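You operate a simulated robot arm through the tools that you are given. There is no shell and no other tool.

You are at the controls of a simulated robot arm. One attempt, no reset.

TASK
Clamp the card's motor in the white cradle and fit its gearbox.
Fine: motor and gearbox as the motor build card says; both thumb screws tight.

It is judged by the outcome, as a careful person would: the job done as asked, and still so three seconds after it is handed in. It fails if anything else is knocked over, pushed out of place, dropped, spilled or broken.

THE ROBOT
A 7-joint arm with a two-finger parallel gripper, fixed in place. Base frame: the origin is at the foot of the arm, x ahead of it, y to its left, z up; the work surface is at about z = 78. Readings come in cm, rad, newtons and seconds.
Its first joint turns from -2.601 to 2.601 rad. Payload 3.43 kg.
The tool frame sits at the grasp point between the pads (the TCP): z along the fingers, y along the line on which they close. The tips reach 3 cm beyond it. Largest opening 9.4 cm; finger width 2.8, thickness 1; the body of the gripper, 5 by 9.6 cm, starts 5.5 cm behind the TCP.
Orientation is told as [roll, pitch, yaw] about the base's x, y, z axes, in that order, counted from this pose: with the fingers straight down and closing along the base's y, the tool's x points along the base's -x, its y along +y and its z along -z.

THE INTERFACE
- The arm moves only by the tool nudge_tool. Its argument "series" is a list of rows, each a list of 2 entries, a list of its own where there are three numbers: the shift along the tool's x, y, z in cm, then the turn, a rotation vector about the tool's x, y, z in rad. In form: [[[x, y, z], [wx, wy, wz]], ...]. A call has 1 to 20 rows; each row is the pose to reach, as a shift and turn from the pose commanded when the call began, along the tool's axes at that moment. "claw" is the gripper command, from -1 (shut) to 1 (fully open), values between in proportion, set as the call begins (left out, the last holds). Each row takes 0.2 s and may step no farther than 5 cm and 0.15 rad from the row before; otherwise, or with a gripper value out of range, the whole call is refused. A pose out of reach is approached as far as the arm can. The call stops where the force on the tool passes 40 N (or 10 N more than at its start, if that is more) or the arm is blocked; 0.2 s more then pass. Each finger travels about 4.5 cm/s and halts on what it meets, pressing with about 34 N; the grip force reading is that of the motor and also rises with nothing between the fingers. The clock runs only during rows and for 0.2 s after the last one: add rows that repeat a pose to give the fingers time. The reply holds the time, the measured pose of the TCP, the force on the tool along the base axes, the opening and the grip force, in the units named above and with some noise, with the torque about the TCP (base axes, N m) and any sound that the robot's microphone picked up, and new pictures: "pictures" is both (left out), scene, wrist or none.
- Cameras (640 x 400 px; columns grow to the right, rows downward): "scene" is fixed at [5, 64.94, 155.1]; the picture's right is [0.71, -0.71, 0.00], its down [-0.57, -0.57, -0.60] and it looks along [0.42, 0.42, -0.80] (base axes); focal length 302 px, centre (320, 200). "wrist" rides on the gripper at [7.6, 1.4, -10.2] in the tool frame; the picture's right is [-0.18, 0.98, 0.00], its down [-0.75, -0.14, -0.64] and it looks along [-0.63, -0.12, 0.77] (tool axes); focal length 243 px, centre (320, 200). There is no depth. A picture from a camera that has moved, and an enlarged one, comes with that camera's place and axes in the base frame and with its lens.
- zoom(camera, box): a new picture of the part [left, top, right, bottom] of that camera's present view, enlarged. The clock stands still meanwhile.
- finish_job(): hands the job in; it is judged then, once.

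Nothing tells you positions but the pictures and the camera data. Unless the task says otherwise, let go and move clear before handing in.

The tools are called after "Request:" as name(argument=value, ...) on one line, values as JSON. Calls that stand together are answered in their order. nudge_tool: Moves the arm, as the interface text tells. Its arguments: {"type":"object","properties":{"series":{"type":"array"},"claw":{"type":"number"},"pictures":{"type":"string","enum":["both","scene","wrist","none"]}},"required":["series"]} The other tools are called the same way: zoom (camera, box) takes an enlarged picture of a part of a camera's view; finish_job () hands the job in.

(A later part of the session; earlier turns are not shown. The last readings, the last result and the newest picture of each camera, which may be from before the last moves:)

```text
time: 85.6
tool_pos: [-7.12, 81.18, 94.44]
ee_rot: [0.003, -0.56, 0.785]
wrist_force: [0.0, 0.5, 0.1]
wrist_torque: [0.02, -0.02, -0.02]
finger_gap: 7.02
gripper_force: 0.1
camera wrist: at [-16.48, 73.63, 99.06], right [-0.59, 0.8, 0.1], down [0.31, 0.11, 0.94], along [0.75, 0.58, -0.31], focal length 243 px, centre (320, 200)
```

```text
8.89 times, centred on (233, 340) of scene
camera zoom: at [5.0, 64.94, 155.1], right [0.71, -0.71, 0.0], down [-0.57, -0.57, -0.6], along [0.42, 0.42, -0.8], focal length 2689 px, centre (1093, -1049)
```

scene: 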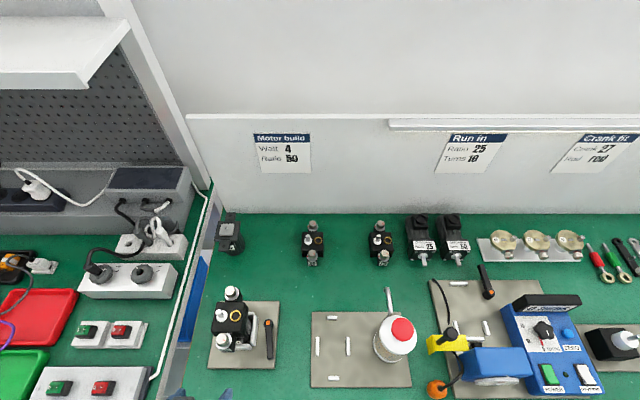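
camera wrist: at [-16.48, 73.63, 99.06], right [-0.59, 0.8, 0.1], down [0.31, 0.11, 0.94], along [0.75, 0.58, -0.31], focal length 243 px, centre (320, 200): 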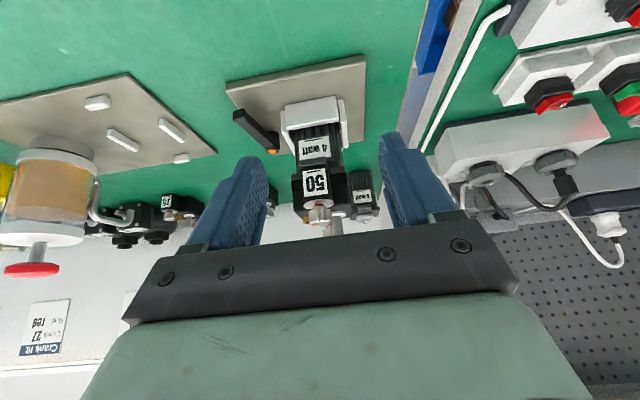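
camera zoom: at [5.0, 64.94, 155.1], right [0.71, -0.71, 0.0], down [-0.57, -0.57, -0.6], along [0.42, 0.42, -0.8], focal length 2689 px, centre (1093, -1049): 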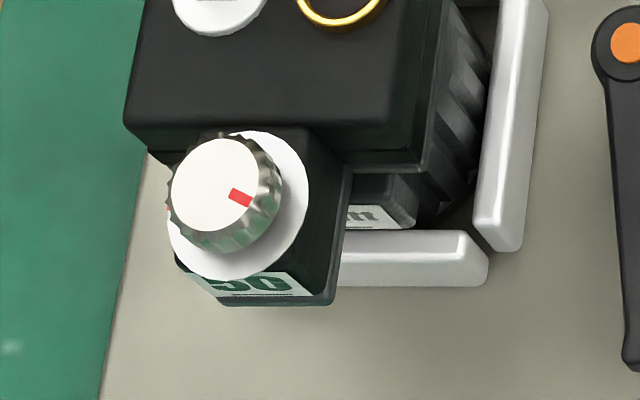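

The gearbox sits flush on flange and ears with no gap, so it is fully seated. The two thumb screws still show red collars under raised knobs (front knob axis ≈ u −60.95, v 62.4; knob z 92.6–93.9). Next I'll go above the front screw with the tool vertical to tighten it.

Request:
nudge_tool(series=[[[-2.1, 0, -3.4], [0, 0.1, 0]], [[-4.25, 0, -6.78], [0, 0.2, 0]], [[-7.2, -0.5, -4.92], [0, 0.32, 0]], [[-10.2, -1.0, -3.06], [0, 0.44, 0]], [[-12.72, -1.5, -1.47], [0, 0.56, 0]], [[-12.72, -1.5, -1.47], [0, 0.56, 0]]], claw=-0.2)

Request:
zoom(camera="wrist", box=[240, 100, 400, 240])

```text
time: 87.0
tool_pos: [0.97, 87.09, 102.58]
ee_rot: [0.002, 0.002, 0.787]
wrist_force: [-0.3, 0.1, 0.9]
wrist_torque: [0.0, -0.04, -0.02]
finger_gap: 3.79
gripper_force: 0.2
camera wrist: at [-5.36, 82.71, 112.78], right [-0.57, 0.82, 0.0], down [0.63, 0.43, 0.64], along [0.53, 0.36, -0.77], focal length 243 px, centre (320, 200)
```

scene: 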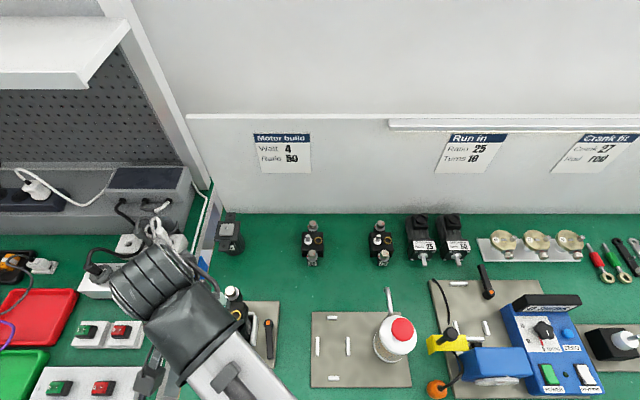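
wrist: 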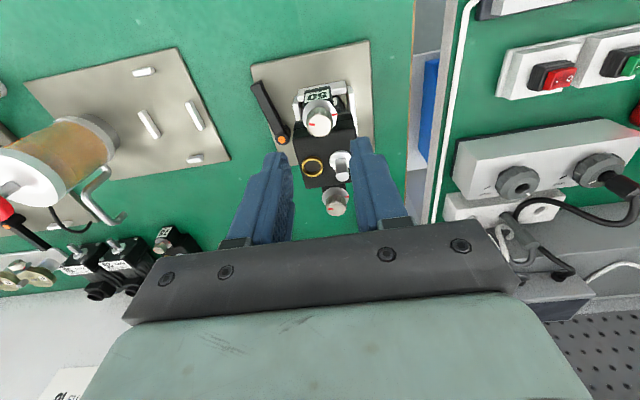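

```text
2.86 times, centred on (320, 170) of wrist
camera zoom: at [-5.36, 82.71, 112.78], right [-0.57, 0.82, 0.0], down [0.63, 0.43, 0.64], along [0.53, 0.36, -0.77], focal length 693 px, centre (320, 286)
```

zoom: 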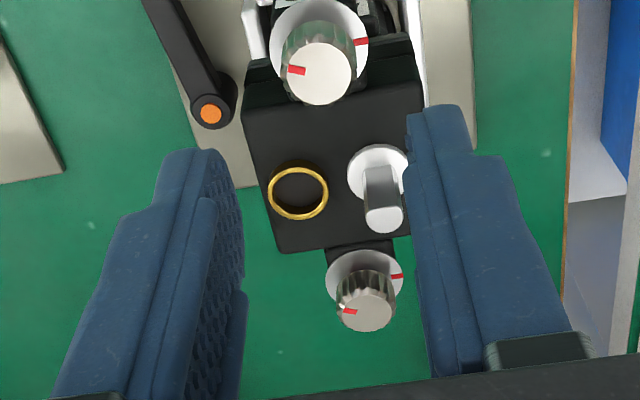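

I see both knobs clearly: the knob marks point +u and the washer marks −u, so roughly half a turn clockwise should bring them together. I'll pre-rotate the gripper +90° above the knob (checking the joint range) so I can make a long clockwise stroke.

Request:
nudge_tool(series=[[[0, 0, 0], [0, 0, -0.14]], [[0, 0, 0], [0, 0, -0.28]], [[0, 0, 0], [0, 0, -0.42]], [[0, 0, 0], [0, 0, -0.56]], [[0, 0, 0], [0, 0, -0.7]], [[0, 0, 0], [0, 0, -0.84]], [[0, 0, 0], [0, 0, -0.98]], [[0, 0, 0], [0, 0, -1.12]], [[0, 0, 0], [0, 0, -1.26]], [[0, 0, 0], [0, 0, -1.4]], [[0, 0, 0], [0, 0, -1.5]], [[0, 0, 0], [0, 0, -1.5]]])

Request:
zoom(camera="wrist", box=[220, 80, 420, 240])

```text
time: 89.6
tool_pos: [1.07, 86.99, 102.54]
ee_rot: [0.0, -0.004, 2.288]
wrist_force: [0.6, -0.5, 0.4]
wrist_torque: [0.04, -0.03, 0.05]
finger_gap: 3.75
gripper_force: 0.0
camera wrist: at [4.98, 80.33, 112.76], right [-0.86, -0.51, 0.0], down [-0.39, 0.66, 0.64], along [-0.33, 0.55, -0.77], focal length 243 px, centre (320, 200)
```

scene: 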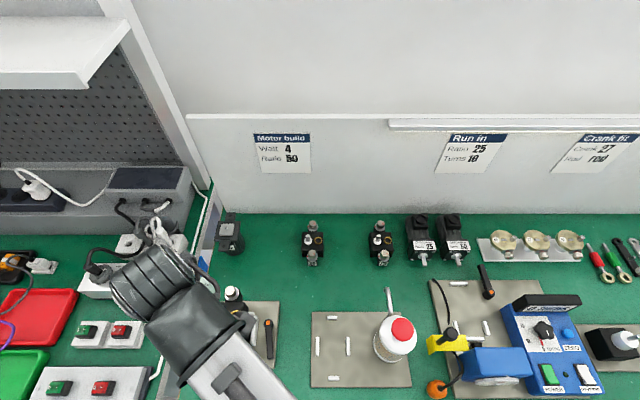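
wrist: 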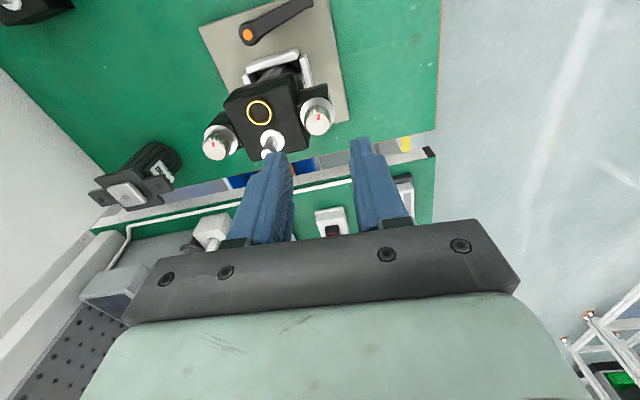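

```text
2.50 times, centred on (320, 160) of wrist
camera zoom: at [4.98, 80.33, 112.76], right [-0.86, -0.51, 0.0], down [-0.39, 0.66, 0.64], along [-0.33, 0.55, -0.77], focal length 606 px, centre (320, 300)
```

zoom: 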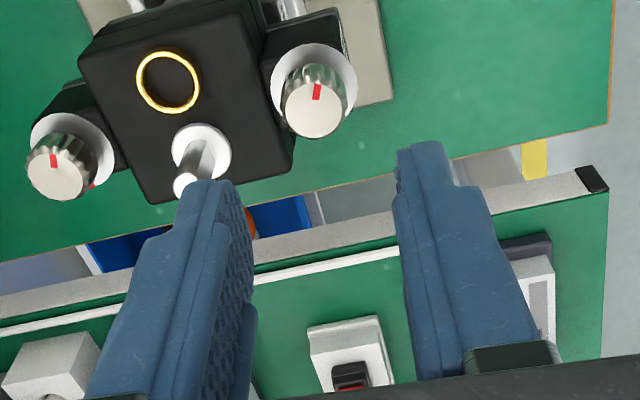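

Joint range is fine (yaw 131°). From both viewpoints, the front knob axis triangulates to (u −60.83, v 62.46). I'll centre on it, narrow the fingers, and come down to just above it.

Request:
nudge_tool(series=[[[-0.08, -0.19, 1.5], [0, 0, 0]], [[-0.08, -0.19, 3.5], [0, 0, 0]], [[-0.08, -0.19, 4.8], [0, 0, 0]], [[-0.08, -0.19, 4.8], [0, 0, 0]]], claw=-0.34, pictures="wrist")

Request:
zoom(camera="wrist", box=[220, 80, 420, 240])

```text
time: 90.6
tool_pos: [1.13, 87.13, 97.62]
ee_rot: [0.001, -0.005, 2.286]
wrist_force: [0.4, -0.2, -0.1]
wrist_torque: [0.0, 0.0, -0.01]
finger_gap: 3.09
gripper_force: 0.0
camera wrist: at [5.07, 80.46, 107.91], right [-0.86, -0.51, 0.0], down [-0.39, 0.66, 0.64], along [-0.33, 0.56, -0.77], focal length 243 px, centre (320, 200)
```

wrist: 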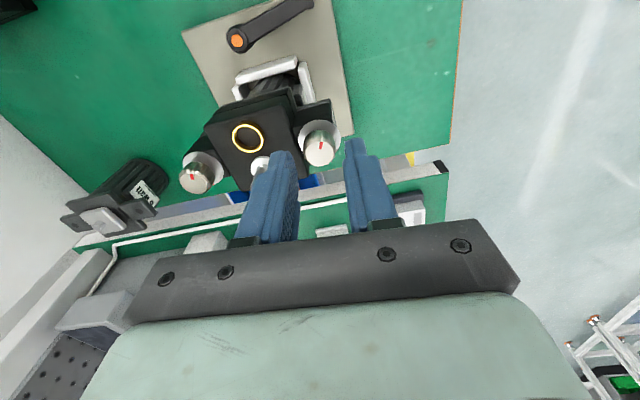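

```text
2.50 times, centred on (320, 160) of wrist
camera zoom: at [5.07, 80.46, 107.91], right [-0.86, -0.51, 0.0], down [-0.39, 0.66, 0.64], along [-0.33, 0.56, -0.77], focal length 606 px, centre (320, 300)
```

zoom: 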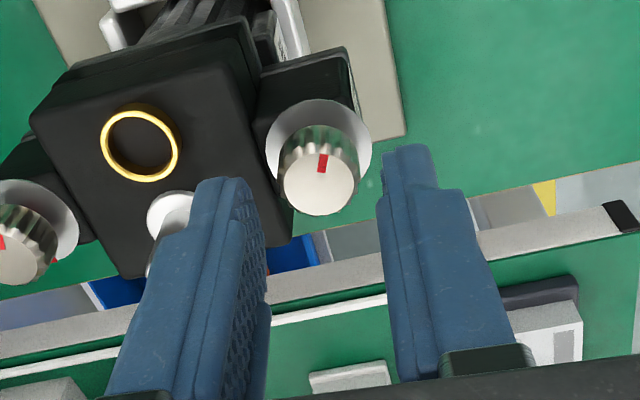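

Well lined up. Descending the last 2 cm so that the pads straddle the knob.

Request:
nudge_tool(series=[[[-0.06, -0.06, 0.8], [0, 0, 0]], [[-0.06, -0.06, 1.6], [0, 0, 0]], [[-0.06, -0.06, 2.1], [0, 0, 0]], [[-0.06, -0.06, 2.1], [0, 0, 0]]], pictures="wrist")

Request:
zoom(camera="wrist", box=[240, 110, 400, 240])

```text
time: 91.6
tool_pos: [0.95, 87.25, 95.67]
ee_rot: [0.001, -0.003, 2.287]
wrist_force: [-0.6, -0.2, -0.1]
wrist_torque: [-0.03, 0.0, 0.02]
finger_gap: 3.11
gripper_force: 0.0
camera wrist: at [5.02, 80.6, 105.85], right [-0.86, -0.51, 0.0], down [-0.39, 0.66, 0.64], along [-0.33, 0.56, -0.76], focal length 243 px, centre (320, 200)
```

wrist: 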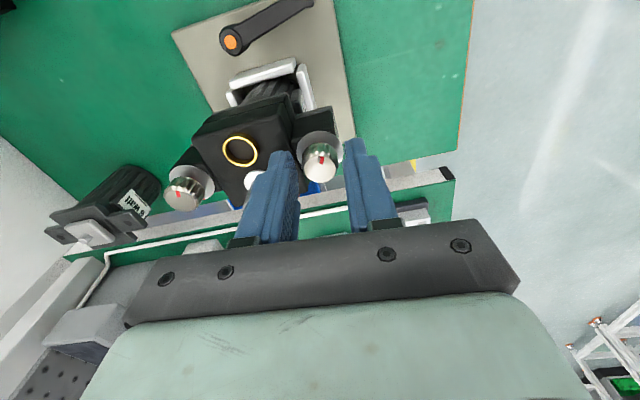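

```text
3.08 times, centred on (320, 175) of wrist
camera zoom: at [5.02, 80.6, 105.85], right [-0.86, -0.51, 0.0], down [-0.39, 0.66, 0.64], along [-0.33, 0.56, -0.76], focal length 746 px, centre (320, 277)
```

zoom: 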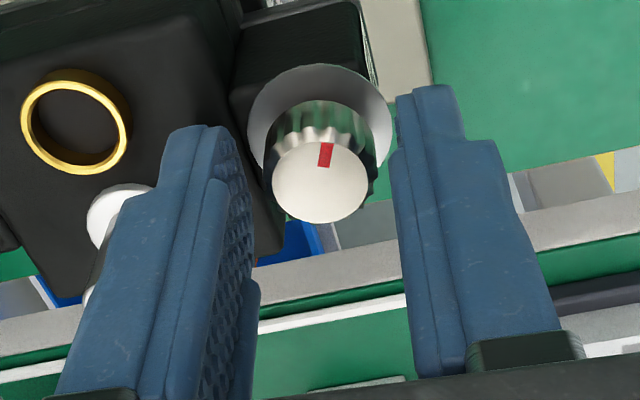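

The knob is centred between the fingers. Closing on it.

Request:
nudge_tool(series=[[[0, 0, 0], [0, 0, 0]], [[0, 0, 0], [0, 0, 0]], [[0, 0, 0], [0, 0, 0]]], claw=-1, pictures="wrist")

Request:
zoom(camera="wrist", box=[240, 110, 400, 240])

```text
time: 92.4
tool_pos: [0.97, 87.29, 95.7]
ee_rot: [0.0, -0.003, 2.288]
wrist_force: [0.3, -0.8, 0.1]
wrist_torque: [0.01, 0.03, 0.05]
finger_gap: 2.07
gripper_force: 33.2
camera wrist: at [5.02, 80.6, 105.86], right [-0.86, -0.51, 0.0], down [-0.39, 0.66, 0.64], along [-0.33, 0.56, -0.77], focal length 243 px, centre (320, 200)
```

wrist: 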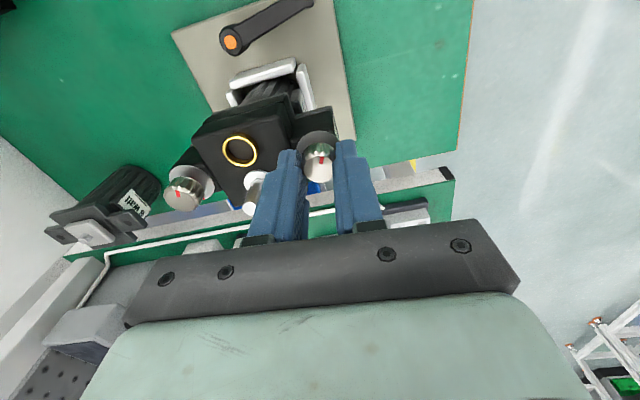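

```text
3.08 times, centred on (320, 175) of wrist
camera zoom: at [5.02, 80.6, 105.86], right [-0.86, -0.51, 0.0], down [-0.39, 0.66, 0.64], along [-0.33, 0.56, -0.77], focal length 746 px, centre (320, 277)
```

zoom: 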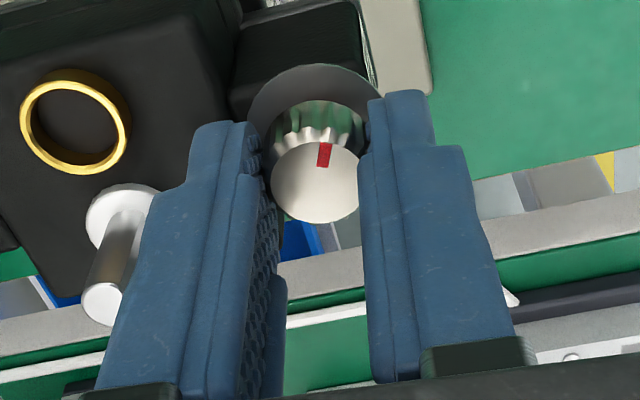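

Firm grip on the knob (2.07 cm). Now I'll turn clockwise (positive about the downward tool axis) a little and watch torque and the mark.

Request:
nudge_tool(series=[[[0, 0, 0], [0, 0, 0.1]], [[0, 0, 0], [0, 0, 0.2]], [[0, 0, 0], [0, 0, 0.3]], [[0, 0, 0], [0, 0, 0.4]], [[0, 0, 0], [0, 0, 0.4]]], pictures="wrist")

Request:
zoom(camera="wrist", box=[240, 110, 400, 240])

```text
time: 93.6
tool_pos: [1.08, 87.37, 95.51]
ee_rot: [0.002, -0.002, 1.886]
wrist_force: [0.1, 0.3, -0.9]
wrist_torque: [-0.03, 0.0, -0.02]
finger_gap: 2.08
gripper_force: 33.5
camera wrist: at [2.08, 79.64, 105.86], right [-0.99, -0.13, 0.0], down [-0.1, 0.76, 0.64], along [-0.08, 0.64, -0.77], focal length 243 px, centre (320, 200)
```

wrist: 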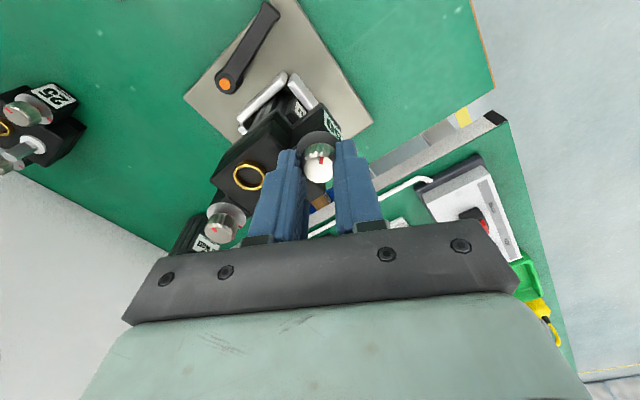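

```text
3.08 times, centred on (320, 175) of wrist
camera zoom: at [2.08, 79.64, 105.86], right [-0.99, -0.13, 0.0], down [-0.1, 0.76, 0.64], along [-0.08, 0.64, -0.77], focal length 746 px, centre (320, 277)
```

zoom: 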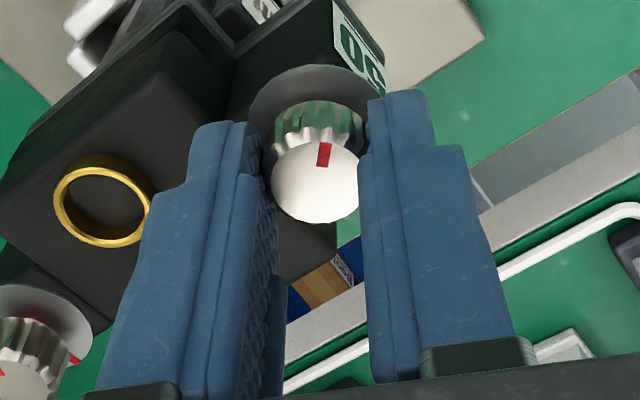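

The knob turns with the gripper freely. Continuing clockwise.

Request:
nudge_tool(series=[[[0, 0, 0], [0, 0, 0.12]], [[0, 0, 0], [0, 0, 0.24]], [[0, 0, 0], [0, 0, 0.36]], [[0, 0, 0], [0, 0, 0.48]], [[0, 0, 0], [0, 0, 0.6]], [[0, 0, 0], [0, 0, 0.72]], [[0, 0, 0], [0, 0, 0.84]], [[0, 0, 0], [0, 0, 0.96]], [[0, 0, 0], [0, 0, 1.08]], [[0, 0, 0], [0, 0, 1.2]], [[0, 0, 0], [0, 0, 1.2]]], pictures="wrist")

Request:
zoom(camera="wrist", box=[240, 80, 400, 240])

```text
time: 96.0
tool_pos: [1.06, 87.38, 95.74]
ee_rot: [0.004, 0.0, 0.685]
wrist_force: [0.4, -0.1, 0.3]
wrist_torque: [-0.1, 0.1, 0.02]
finger_gap: 2.04
gripper_force: 33.6
camera wrist: at [-5.69, 83.63, 105.9], right [-0.48, 0.88, 0.0], down [0.67, 0.37, 0.64], along [0.56, 0.31, -0.77], focal length 243 px, centre (320, 200)
```

wrist: 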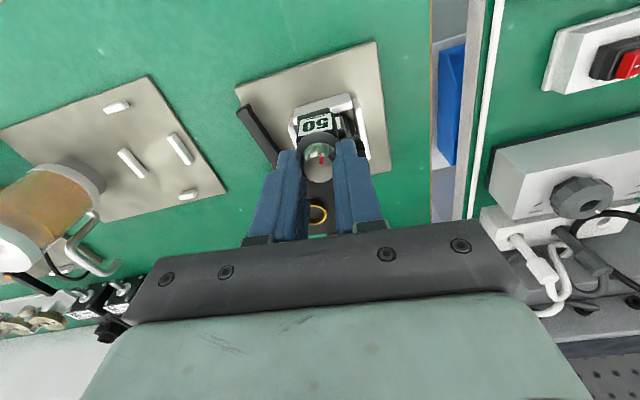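

```text
2.50 times, centred on (320, 160) of wrist
camera zoom: at [-5.69, 83.63, 105.9], right [-0.48, 0.88, 0.0], down [0.67, 0.37, 0.64], along [0.56, 0.31, -0.77], focal length 606 px, centre (320, 300)
```

zoom: 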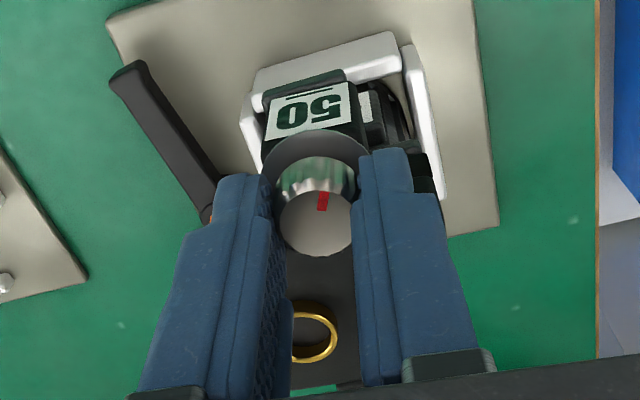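

About 92° turned with hardly any torque; the mark now points to −v, and the washer mark is a further ~90° on. Continuing.

Request:
nudge_tool(series=[[[0, 0, 0], [0, 0, 0.12]], [[0, 0, 0], [0, 0, 0.24]], [[0, 0, 0], [0, 0, 0.36]], [[0, 0, 0], [0, 0, 0.48]], [[0, 0, 0], [0, 0, 0.6]], [[0, 0, 0], [0, 0, 0.72]], [[0, 0, 0], [0, 0, 0.84]], [[0, 0, 0], [0, 0, 0.96]], [[0, 0, 0], [0, 0, 1.08]], [[0, 0, 0], [0, 0, 1.2]], [[0, 0, 0], [0, 0, 1.2]]], pictures="wrist")

Request:
zoom(camera="wrist", box=[240, 80, 400, 240])

```text
time: 98.4
tool_pos: [0.93, 87.39, 95.71]
ee_rot: [0.0, 0.002, -0.515]
wrist_force: [0.4, 0.5, -3.7]
wrist_torque: [-0.08, 0.11, 0.03]
finger_gap: 2.07
gripper_force: 34.9
camera wrist: at [-4.82, 92.33, 105.93], right [0.64, 0.76, 0.0], down [0.59, -0.5, 0.64], along [0.49, -0.41, -0.77], focal length 243 px, centre (320, 200)
```

wrist: 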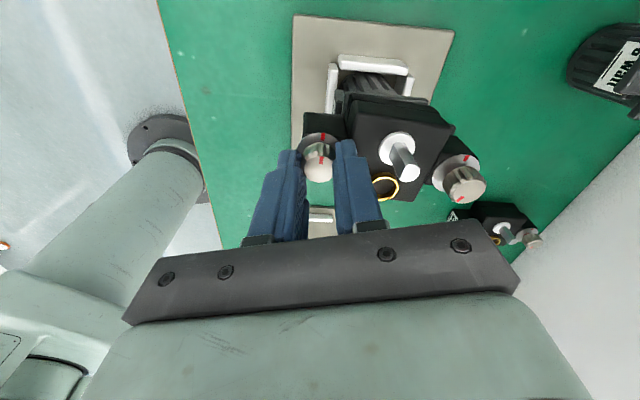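

```text
2.50 times, centred on (320, 160) of wrist
camera zoom: at [-4.82, 92.33, 105.93], right [0.64, 0.76, 0.0], down [0.59, -0.5, 0.64], along [0.49, -0.41, -0.77], focal length 606 px, centre (320, 300)
```

zoom: 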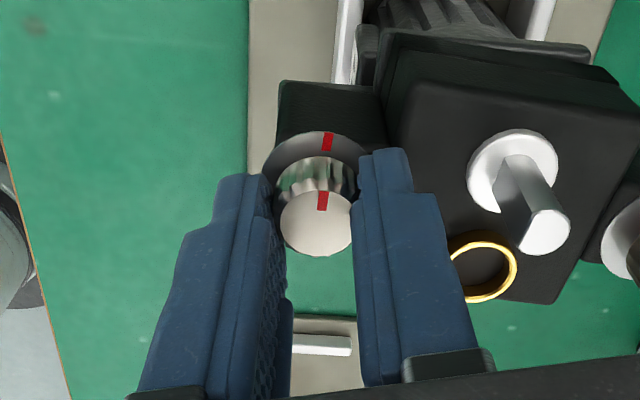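

The two red marks are now nearly in line (160° turned), yet torque is still low. I'll keep going a bit, easing down slightly as the screw draws in, watching for the torque to rise.

Request:
nudge_tool(series=[[[0, 0, 0.05], [0, 0, 0.1]], [[0, 0, 0.1], [0, 0, 0.2]], [[0, 0, 0.1], [0, 0, 0.3]], [[0, 0, 0.1], [0, 0, 0.3]]], pictures="wrist")

Request:
zoom(camera="wrist", box=[260, 110, 380, 220])

```text
time: 99.4
tool_pos: [1.06, 87.4, 95.67]
ee_rot: [-0.003, 0.003, -0.815]
wrist_force: [-7.8, -3.5, 5.8]
wrist_torque: [0.14, 0.38, 0.26]
finger_gap: 2.07
gripper_force: 34.0
camera wrist: at [-3.13, 93.82, 105.86], right [0.84, 0.54, 0.0], down [0.42, -0.65, 0.64], along [0.34, -0.54, -0.77], focal length 243 px, centre (320, 200)
```

wrist: 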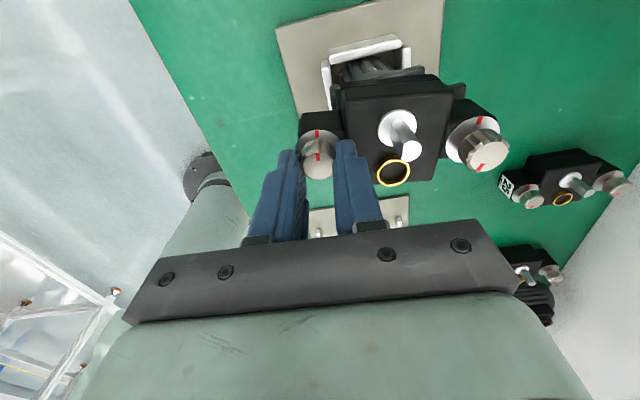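

```text
3.64 times, centred on (320, 165) of wrist
camera zoom: at [-3.13, 93.82, 105.86], right [0.84, 0.54, 0.0], down [0.42, -0.65, 0.64], along [0.34, -0.54, -0.77], focal length 882 px, centre (320, 327)
```

zoom: 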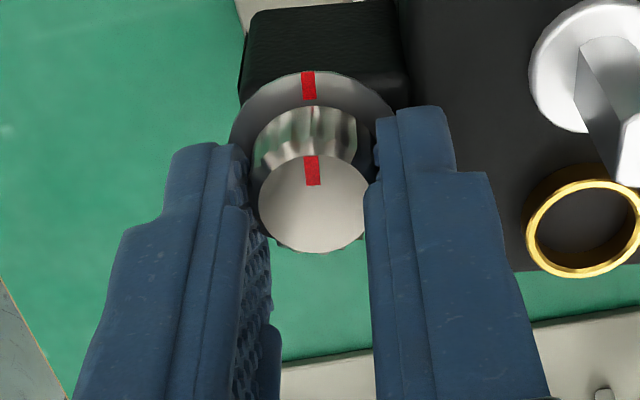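

Torque rose to 0.26 N·m, the knob stopped turning with the gripper, and both red marks are exactly in line: the front screw is tight. I'll open and rise off it.

Request:
nudge_tool(series=[[[0, 0, 0], [0, 0, 0]], [[0, 0, 0], [0, 0, 0]], [[0, 0, -0.5], [0, 0, 0]], [[0, 0, -2], [0, 0, 0]], [[0, 0, -4], [0, 0, 0]], [[0, 0, -6.5], [0, 0, 0]], [[0, 0, -6.5], [0, 0, 0]]], claw=-0.34)

Request:
zoom(camera="wrist", box=[260, 60, 460, 220])

```text
time: 101.0
tool_pos: [0.97, 87.23, 102.01]
ee_rot: [0.0, 0.002, -0.813]
wrist_force: [0.8, 0.5, 0.1]
wrist_torque: [0.02, 0.01, 0.0]
finger_gap: 3.1
gripper_force: 0.0
camera wrist: at [-3.07, 93.72, 112.34], right [0.84, 0.54, 0.0], down [0.42, -0.65, 0.64], along [0.35, -0.54, -0.77], focal length 243 px, centre (320, 200)
```

scene: 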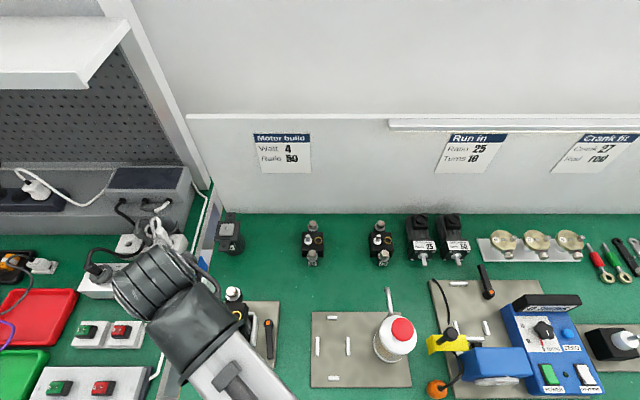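
wrist: 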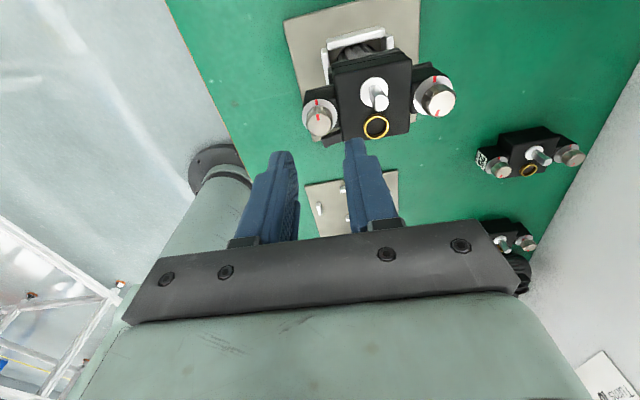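

```text
2.50 times, centred on (360, 140) of wrist
camera zoom: at [-3.07, 93.72, 112.34], right [0.84, 0.54, 0.0], down [0.42, -0.65, 0.64], along [0.35, -0.54, -0.77], focal length 606 px, centre (220, 350)
```

zoom: 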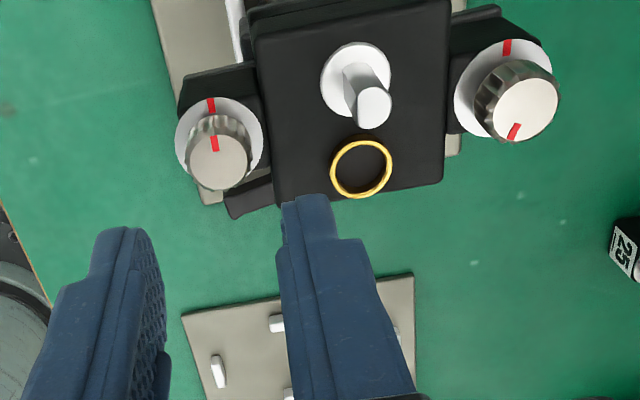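

The front screw's marks line up. Now I'll move over the back screw and wind the gripper back to its starting yaw.

Request:
nudge_tool(series=[[[0.07, 2.3, 0], [0, 0, -0.14]], [[0.13, 4.6, 0], [0, 0, -0.28]], [[0.2, 7.0, 0], [0, 0, -0.42]], [[0.26, 9.29, 0], [0, 0, -0.56]], [[0.26, 9.29, 0], [0, 0, -0.7]], [[0.26, 9.29, 0], [0, 0, -0.84]], [[0.26, 9.29, 0], [0, 0, -0.98]], [[0.26, 9.29, 0], [0, 0, -1.12]], [[0.26, 9.29, 0], [0, 0, -1.26]], [[0.26, 9.29, 0], [0, 0, -1.4]], [[0.26, 9.29, 0], [0, 0, -1.54]], [[0.26, 9.29, 0], [0, 0, -1.68]], [[0.26, 9.29, 0], [0, 0, -1.82]], [[0.26, 9.29, 0], [0, 0, -1.96]], [[0.26, 9.29, 0], [0, 0, -2.1]], [[0.26, 9.29, 0], [0, 0, -2.1]]], pictures="wrist")

Request:
zoom(camera="wrist", box=[220, 60, 420, 220])

```text
time: 104.4
tool_pos: [7.53, 93.86, 102.06]
ee_rot: [0.001, -0.002, 1.288]
wrist_force: [-0.5, -0.6, 0.1]
wrist_torque: [-0.02, 0.02, -0.01]
finger_gap: 3.14
gripper_force: 0.1
camera wrist: at [4.14, 86.96, 112.31], right [-0.89, 0.45, 0.0], down [0.35, 0.68, 0.64], along [0.29, 0.57, -0.77], focal length 243 px, centre (320, 200)
```

wrist: 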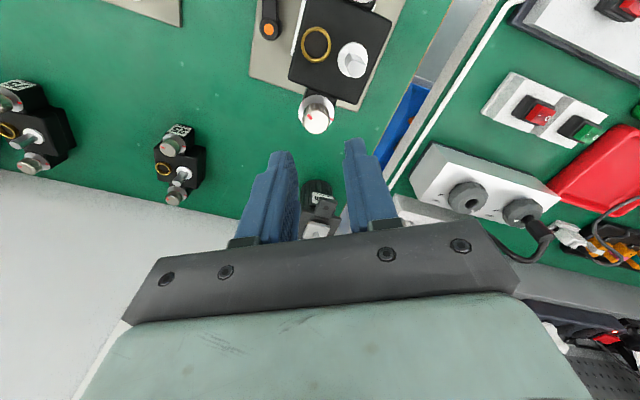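

```text
2.50 times, centred on (320, 140) of wrist
camera zoom: at [4.14, 86.96, 112.31], right [-0.89, 0.45, 0.0], down [0.35, 0.68, 0.64], along [0.29, 0.57, -0.77], focal length 606 px, centre (320, 350)
```

zoom: 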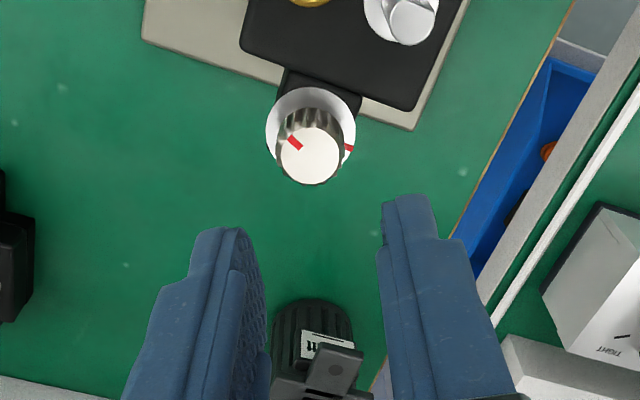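

Above the back knob. Finishing the wind-back to the starting yaw and re-measuring.

Request:
nudge_tool(series=[[[0, 0, 0], [0, 0, -0.14]], [[0, 0, 0], [0, 0, -0.28]], [[0, 0, 0], [0, 0, -0.42]], [[0, 0, 0], [0, 0, -0.56]], [[0, 0, 0], [0, 0, -0.7]], [[0, 0, 0], [0, 0, -0.84]], [[0, 0, 0], [0, 0, -0.98]], [[0, 0, 0], [0, 0, -1.0]], [[0, 0, 0], [0, 0, -1.0]]], pictures="wrist")

Request:
zoom(camera="wrist", box=[220, 60, 420, 220])

```text
time: 106.4
tool_pos: [7.54, 93.95, 101.97]
ee_rot: [0.001, -0.002, 2.288]
wrist_force: [-0.6, 0.4, -0.4]
wrist_torque: [0.0, -0.03, 0.02]
finger_gap: 3.12
gripper_force: 0.0
camera wrist: at [11.64, 87.21, 112.27], right [-0.86, -0.51, 0.0], down [-0.39, 0.66, 0.64], along [-0.33, 0.55, -0.77], focal length 243 px, centre (320, 200)
```

wrist: 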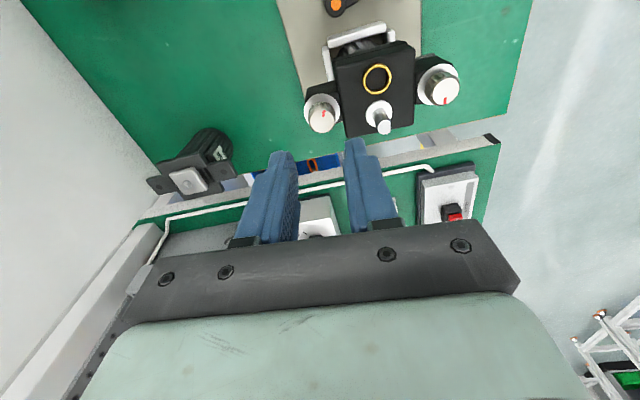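

```text
2.50 times, centred on (320, 140) of wrist
camera zoom: at [11.64, 87.21, 112.27], right [-0.86, -0.51, 0.0], down [-0.39, 0.66, 0.64], along [-0.33, 0.55, -0.77], focal length 606 px, centre (320, 350)
```

zoom: 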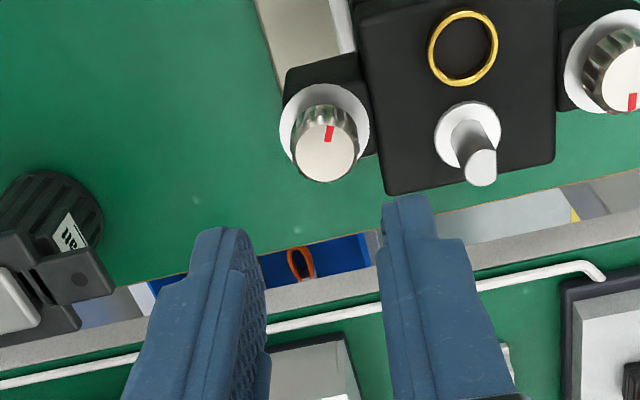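

I'll come down to just above the back knob with a partial correction and measure again at close range.

Request:
nudge_tool(series=[[[0.05, 0.08, 1.5], [0, 0, 0]], [[0.1, 0.15, 3.2], [0, 0, 0]], [[0.1, 0.15, 4.4], [0, 0, 0]], [[0.1, 0.15, 4.4], [0, 0, 0]]], pictures="wrist")

Request:
zoom(camera="wrist", box=[220, 80, 420, 240])

```text
time: 107.4
tool_pos: [7.59, 93.85, 97.64]
ee_rot: [0.0, -0.005, 2.287]
wrist_force: [-0.6, 0.0, 1.4]
wrist_torque: [-0.01, 0.04, -0.01]
finger_gap: 3.1
gripper_force: 0.1
camera wrist: at [11.59, 87.07, 107.85], right [-0.86, -0.51, 0.0], down [-0.39, 0.66, 0.64], along [-0.33, 0.56, -0.76], focal length 243 px, centre (320, 200)
```

wrist: 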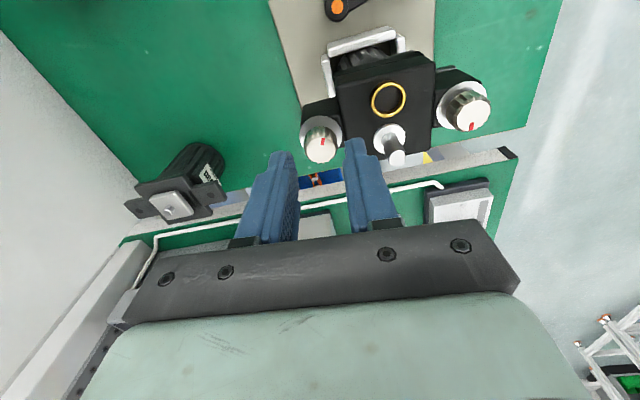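

```text
2.50 times, centred on (320, 160) of wrist
camera zoom: at [11.59, 87.07, 107.85], right [-0.86, -0.51, 0.0], down [-0.39, 0.66, 0.64], along [-0.33, 0.56, -0.76], focal length 606 px, centre (320, 300)
```

zoom: 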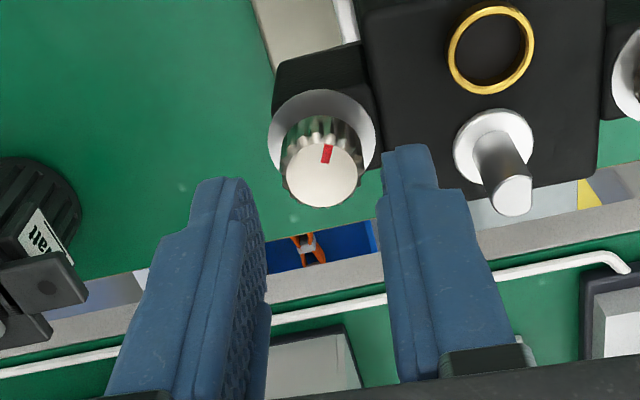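

I'll compare both knobs in one view to resolve the small sideways discrepancy.

Request:
zoom(camera="wrist", box=[290, 60, 510, 200])

Request:
zoom(camera="scene", box=[200, 280, 290, 370])

```text
2.86 times, centred on (400, 130) of wrist
camera zoom: at [11.59, 87.07, 107.85], right [-0.86, -0.51, 0.0], down [-0.39, 0.66, 0.64], along [-0.33, 0.56, -0.76], focal length 693 px, centre (91, 400)
```

zoom: 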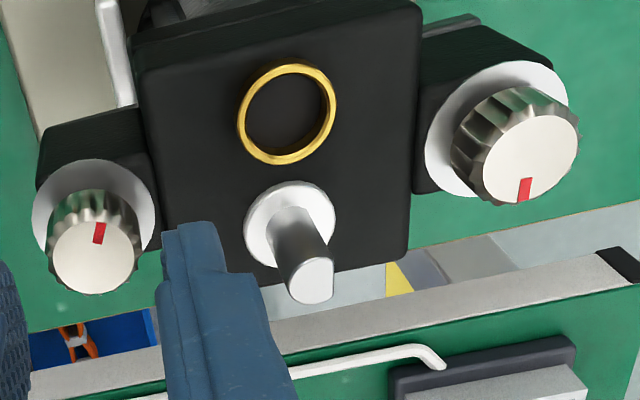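

```text
4.44 times, centred on (245, 325) of scene
camera zoom: at [5.0, 64.94, 155.1], right [0.71, -0.71, 0.0], down [-0.57, -0.57, -0.6], along [0.42, 0.42, -0.8], focal length 1344 px, centre (653, -356)
```

zoom: 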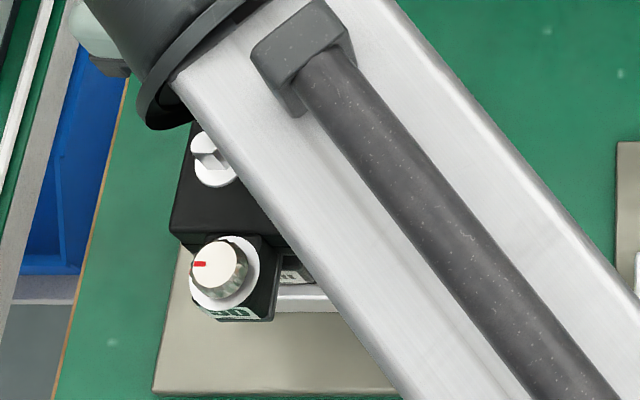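

The back knob is at about (u −60.8, v 71.6) once calibrated against the front one. I'll centre there and descend around it.

Request:
nudge_tool(series=[[[0.15, 0.06, 0.5], [0, 0, 0]], [[0.15, 0.06, 1.3], [0, 0, 0]], [[0.15, 0.06, 2.1], [0, 0, 0]], [[0.15, 0.06, 2.1], [0, 0, 0]]], pictures="wrist")

Request:
zoom(camera="wrist", box=[240, 110, 400, 240])

```text
time: 108.4
tool_pos: [7.73, 93.58, 95.53]
ee_rot: [0.001, -0.003, 2.286]
wrist_force: [0.5, 1.1, 0.8]
wrist_torque: [0.03, -0.04, -0.02]
finger_gap: 3.1
gripper_force: 0.1
camera wrist: at [11.69, 86.86, 105.7], right [-0.86, -0.51, 0.0], down [-0.39, 0.66, 0.64], along [-0.33, 0.56, -0.77], focal length 243 px, centre (320, 200)
```

wrist: 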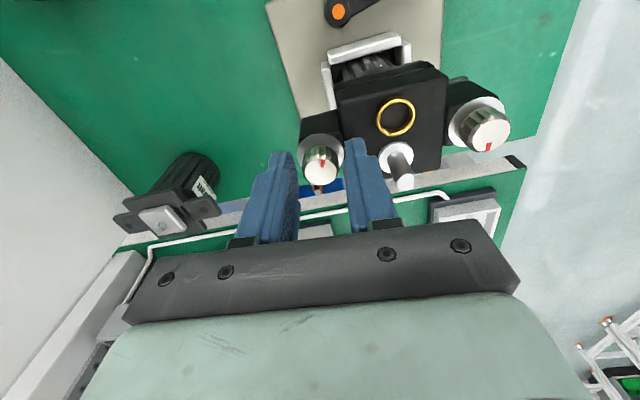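

```text
3.08 times, centred on (320, 175) of wrist
camera zoom: at [11.69, 86.86, 105.7], right [-0.86, -0.51, 0.0], down [-0.39, 0.66, 0.64], along [-0.33, 0.56, -0.77], focal length 746 px, centre (320, 277)
```

zoom: 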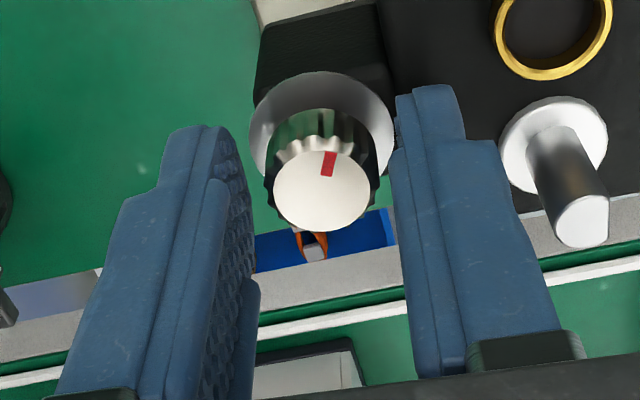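

Aligned in both directions. Closing on the back knob.

Request:
nudge_tool(series=[[[0, 0, 0], [0, 0, 0]], [[0, 0, 0], [0, 0, 0]], [[0, 0, 0], [0, 0, 0]]], claw=-1, pictures="none")

Request:
nudge_tool(series=[[[0, 0, 0], [0, 0, 0.12]], [[0, 0, 0], [0, 0, 0.24]], [[0, 0, 0], [0, 0, 0.36]], [[0, 0, 0], [0, 0, 0.48]], [[0, 0, 0], [0, 0, 0.6]], [[0, 0, 0], [0, 0, 0.72]], [[0, 0, 0], [0, 0, 0.8]], [[0, 0, 0], [0, 0, 0.8]]], pictures="wrist")

Request:
zoom(camera="wrist", box=[240, 90, 400, 240])

```text
time: 109.2
tool_pos: [7.79, 93.58, 95.48]
ee_rot: [0.0, -0.003, 2.286]
wrist_force: [-1.7, -0.7, 0.1]
wrist_torque: [-0.05, -0.01, -0.04]
finger_gap: 2.08
gripper_force: 33.8
```

```text
time: 111.0
tool_pos: [7.6, 93.64, 95.59]
ee_rot: [0.002, -0.001, 1.485]
wrist_force: [-0.3, -0.3, -0.1]
wrist_torque: [0.1, -0.07, 0.02]
finger_gap: 2.1
gripper_force: 33.6
camera wrist: at [5.64, 86.13, 105.78], right [-0.96, 0.27, 0.0], down [0.21, 0.74, 0.64], along [0.17, 0.62, -0.77], focal length 243 px, centre (320, 200)
```

wrist: 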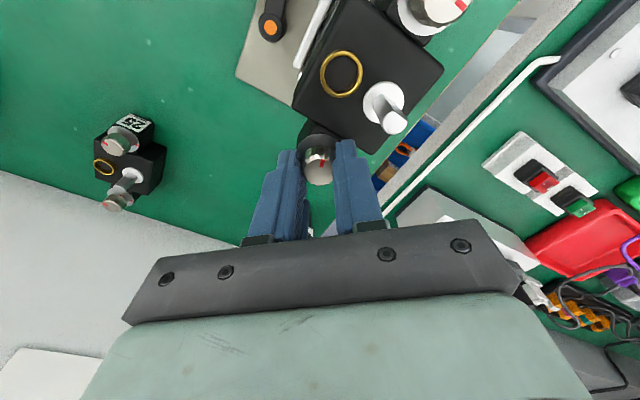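

```text
2.67 times, centred on (320, 165) of wrist
camera zoom: at [5.64, 86.13, 105.78], right [-0.96, 0.27, 0.0], down [0.21, 0.74, 0.64], along [0.17, 0.62, -0.77], focal length 647 px, centre (320, 293)
```

zoom: 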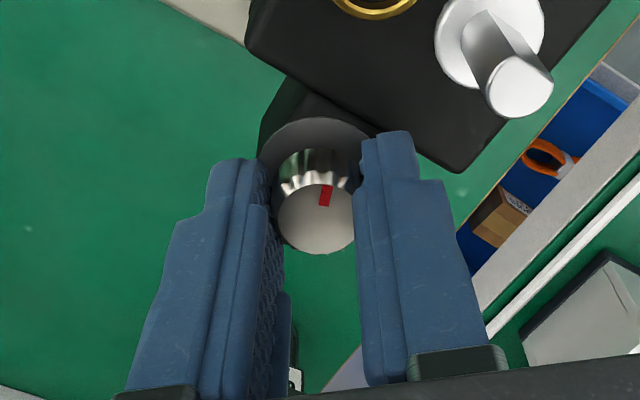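

The knob turns smoothly with low force. Continuing clockwise.

Request:
nudge_tool(series=[[[0, 0, 0], [0, 0, 0.12]], [[0, 0, 0], [0, 0, 0.24]], [[0, 0, 0], [0, 0, 0.36]], [[0, 0, 0], [0, 0, 0.48]], [[0, 0, 0], [0, 0, 0.6]], [[0, 0, 0], [0, 0, 0.72]], [[0, 0, 0], [0, 0, 0.84]], [[0, 0, 0], [0, 0, 0.96]], [[0, 0, 0], [0, 0, 1.08]], [[0, 0, 0], [0, 0, 1.2]], [[0, 0, 0], [0, 0, 1.2]]], pictures="none")

Request:
nudge_tool(series=[[[0, 0, 0], [0, 0, 0.12]], [[0, 0, 0], [0, 0, 0.24]], [[0, 0, 0], [0, 0, 0.36]], [[0, 0, 0], [0, 0, 0.48]], [[0, 0, 0], [0, 0, 0.6]], [[0, 0, 0], [0, 0, 0.72]], [[0, 0, 0], [0, 0, 0.72]]], pictures="wrist")

Request:
zoom(camera="wrist", box=[240, 90, 400, 240])

```text
time: 113.4
tool_pos: [7.55, 93.67, 95.46]
ee_rot: [0.001, 0.002, 0.285]
wrist_force: [1.4, -3.3, -9.3]
wrist_torque: [0.0, -0.46, 0.01]
finger_gap: 2.07
gripper_force: 34.3
```

```text
time: 115.0
tool_pos: [7.71, 93.61, 95.42]
ee_rot: [-0.002, 0.0, -0.435]
wrist_force: [1.7, -13.5, -20.2]
wrist_torque: [-0.3, -0.12, 0.04]
finger_gap: 2.09
gripper_force: 34.6
camera wrist: at [1.39, 98.07, 105.71], right [0.58, 0.81, 0.0], down [0.63, -0.45, 0.64], along [0.52, -0.37, -0.77], focal length 243 px, centre (320, 200)
```

wrist: 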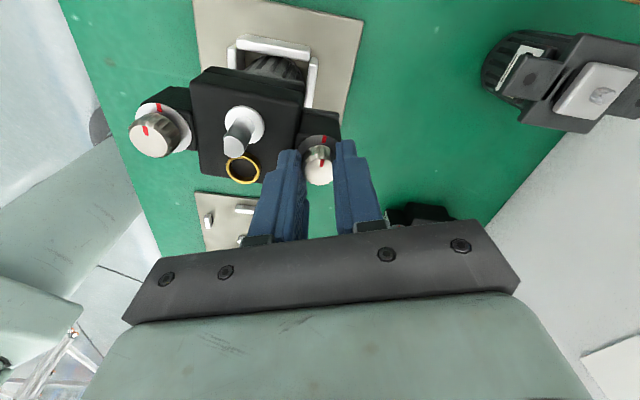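

```text
2.67 times, centred on (320, 165) of wrist
camera zoom: at [1.39, 98.07, 105.71], right [0.58, 0.81, 0.0], down [0.63, -0.45, 0.64], along [0.52, -0.37, -0.77], focal length 647 px, centre (320, 293)
```

zoom: 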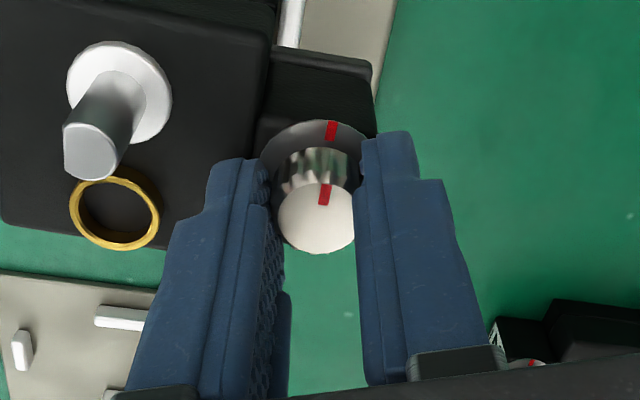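

Nearly there, but the screw is drawing down and pulling on the tool (−20 N). I'll follow it down slightly and ease sideways, then finish the turn.

Request:
nudge_tool(series=[[[-0.03, -0.04, 0.08], [0, 0, 0]], [[-0.05, -0.08, 0.15], [0, 0, 0]], [[-0.05, -0.08, 0.15], [0, 0, 0]]], pictures="none")

Request:
nudge_tool(series=[[[0, 0, 0.02], [0, 0, 0.1]], [[0, 0, 0.04], [0, 0, 0.2]], [[0, 0, 0.06], [0, 0, 0.3]], [[0, 0, 0.06], [0, 0, 0.3]]], pictures="wrist")

Request:
zoom(camera="wrist", box=[240, 90, 400, 240])

```text
time: 115.8
tool_pos: [7.63, 93.57, 95.34]
ee_rot: [0.002, 0.004, -0.433]
wrist_force: [0.8, -9.2, -2.7]
wrist_torque: [-0.26, -0.17, -0.01]
finger_gap: 2.08
gripper_force: 33.7
```

```text
time: 116.8
tool_pos: [7.53, 93.54, 95.36]
ee_rot: [-0.001, 0.004, -0.735]
wrist_force: [-2.0, -3.8, 3.3]
wrist_torque: [0.0, 0.12, 0.21]
finger_gap: 2.08
gripper_force: 34.1
camera wrist: at [3.0, 99.67, 105.64], right [0.8, 0.61, 0.0], down [0.47, -0.61, 0.64], along [0.39, -0.51, -0.77], focal length 243 px, centre (320, 200)
```

wrist: 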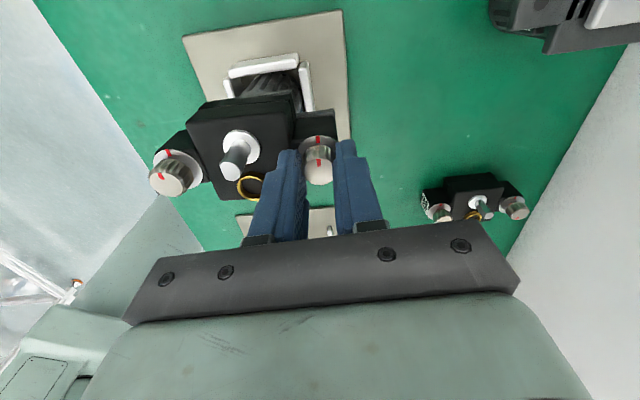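

```text
2.67 times, centred on (320, 165) of wrist
camera zoom: at [3.0, 99.67, 105.64], right [0.8, 0.61, 0.0], down [0.47, -0.61, 0.64], along [0.39, -0.51, -0.77], focal length 647 px, centre (320, 293)
```

zoom: 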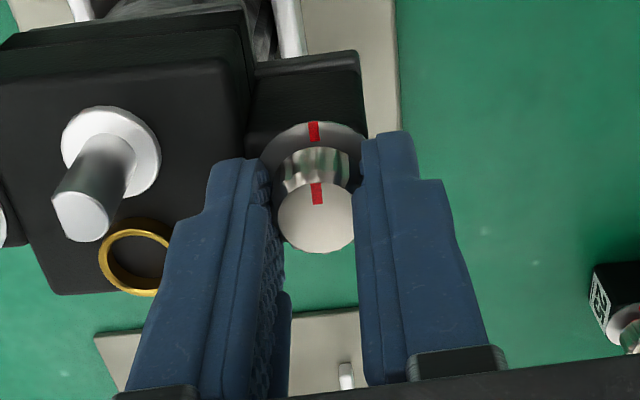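

Torque is up at 0.21 N·m and the marks are in line. I'll give it a touch more to confirm that it's at its stop.

Request:
nudge_tool(series=[[[0, 0, 0], [0, 0, 0.1]], [[0, 0, 0], [0, 0, 0.15]], [[0, 0, 0], [0, 0, 0.15]]], pictures="wrist")

Request:
zoom(camera="wrist", box=[240, 90, 400, 240])

```text
time: 117.6
tool_pos: [7.66, 93.47, 95.3]
ee_rot: [0.0, 0.004, -0.884]
wrist_force: [-1.8, -1.4, 1.3]
wrist_torque: [0.0, 0.05, 0.11]
finger_gap: 2.08
gripper_force: 34.3
camera wrist: at [3.98, 100.3, 105.63], right [0.88, 0.48, 0.0], down [0.37, -0.67, 0.64], along [0.31, -0.56, -0.77], focal length 243 px, centre (320, 200)
```

wrist: 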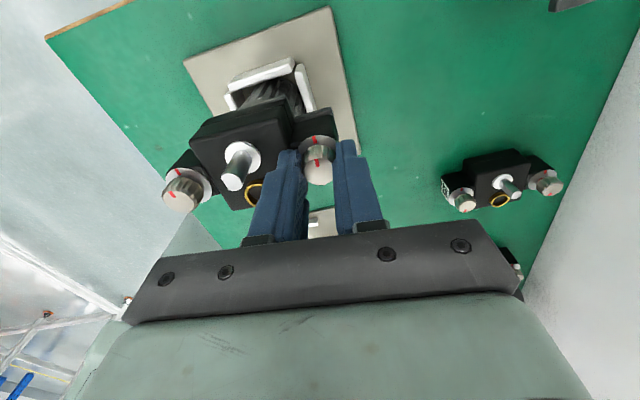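

```text
2.67 times, centred on (320, 165) of wrist
camera zoom: at [3.98, 100.3, 105.63], right [0.88, 0.48, 0.0], down [0.37, -0.67, 0.64], along [0.31, -0.56, -0.77], focal length 647 px, centre (320, 293)
```

zoom: 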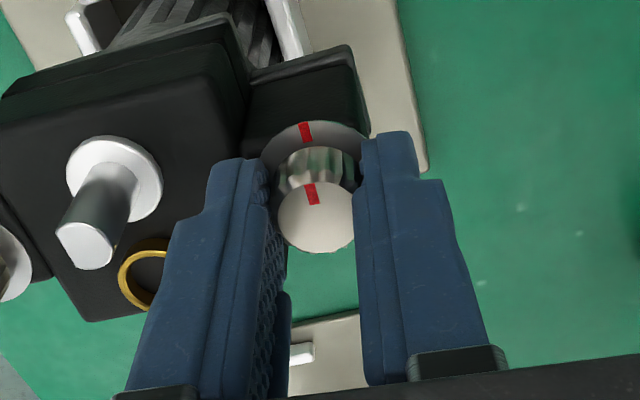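

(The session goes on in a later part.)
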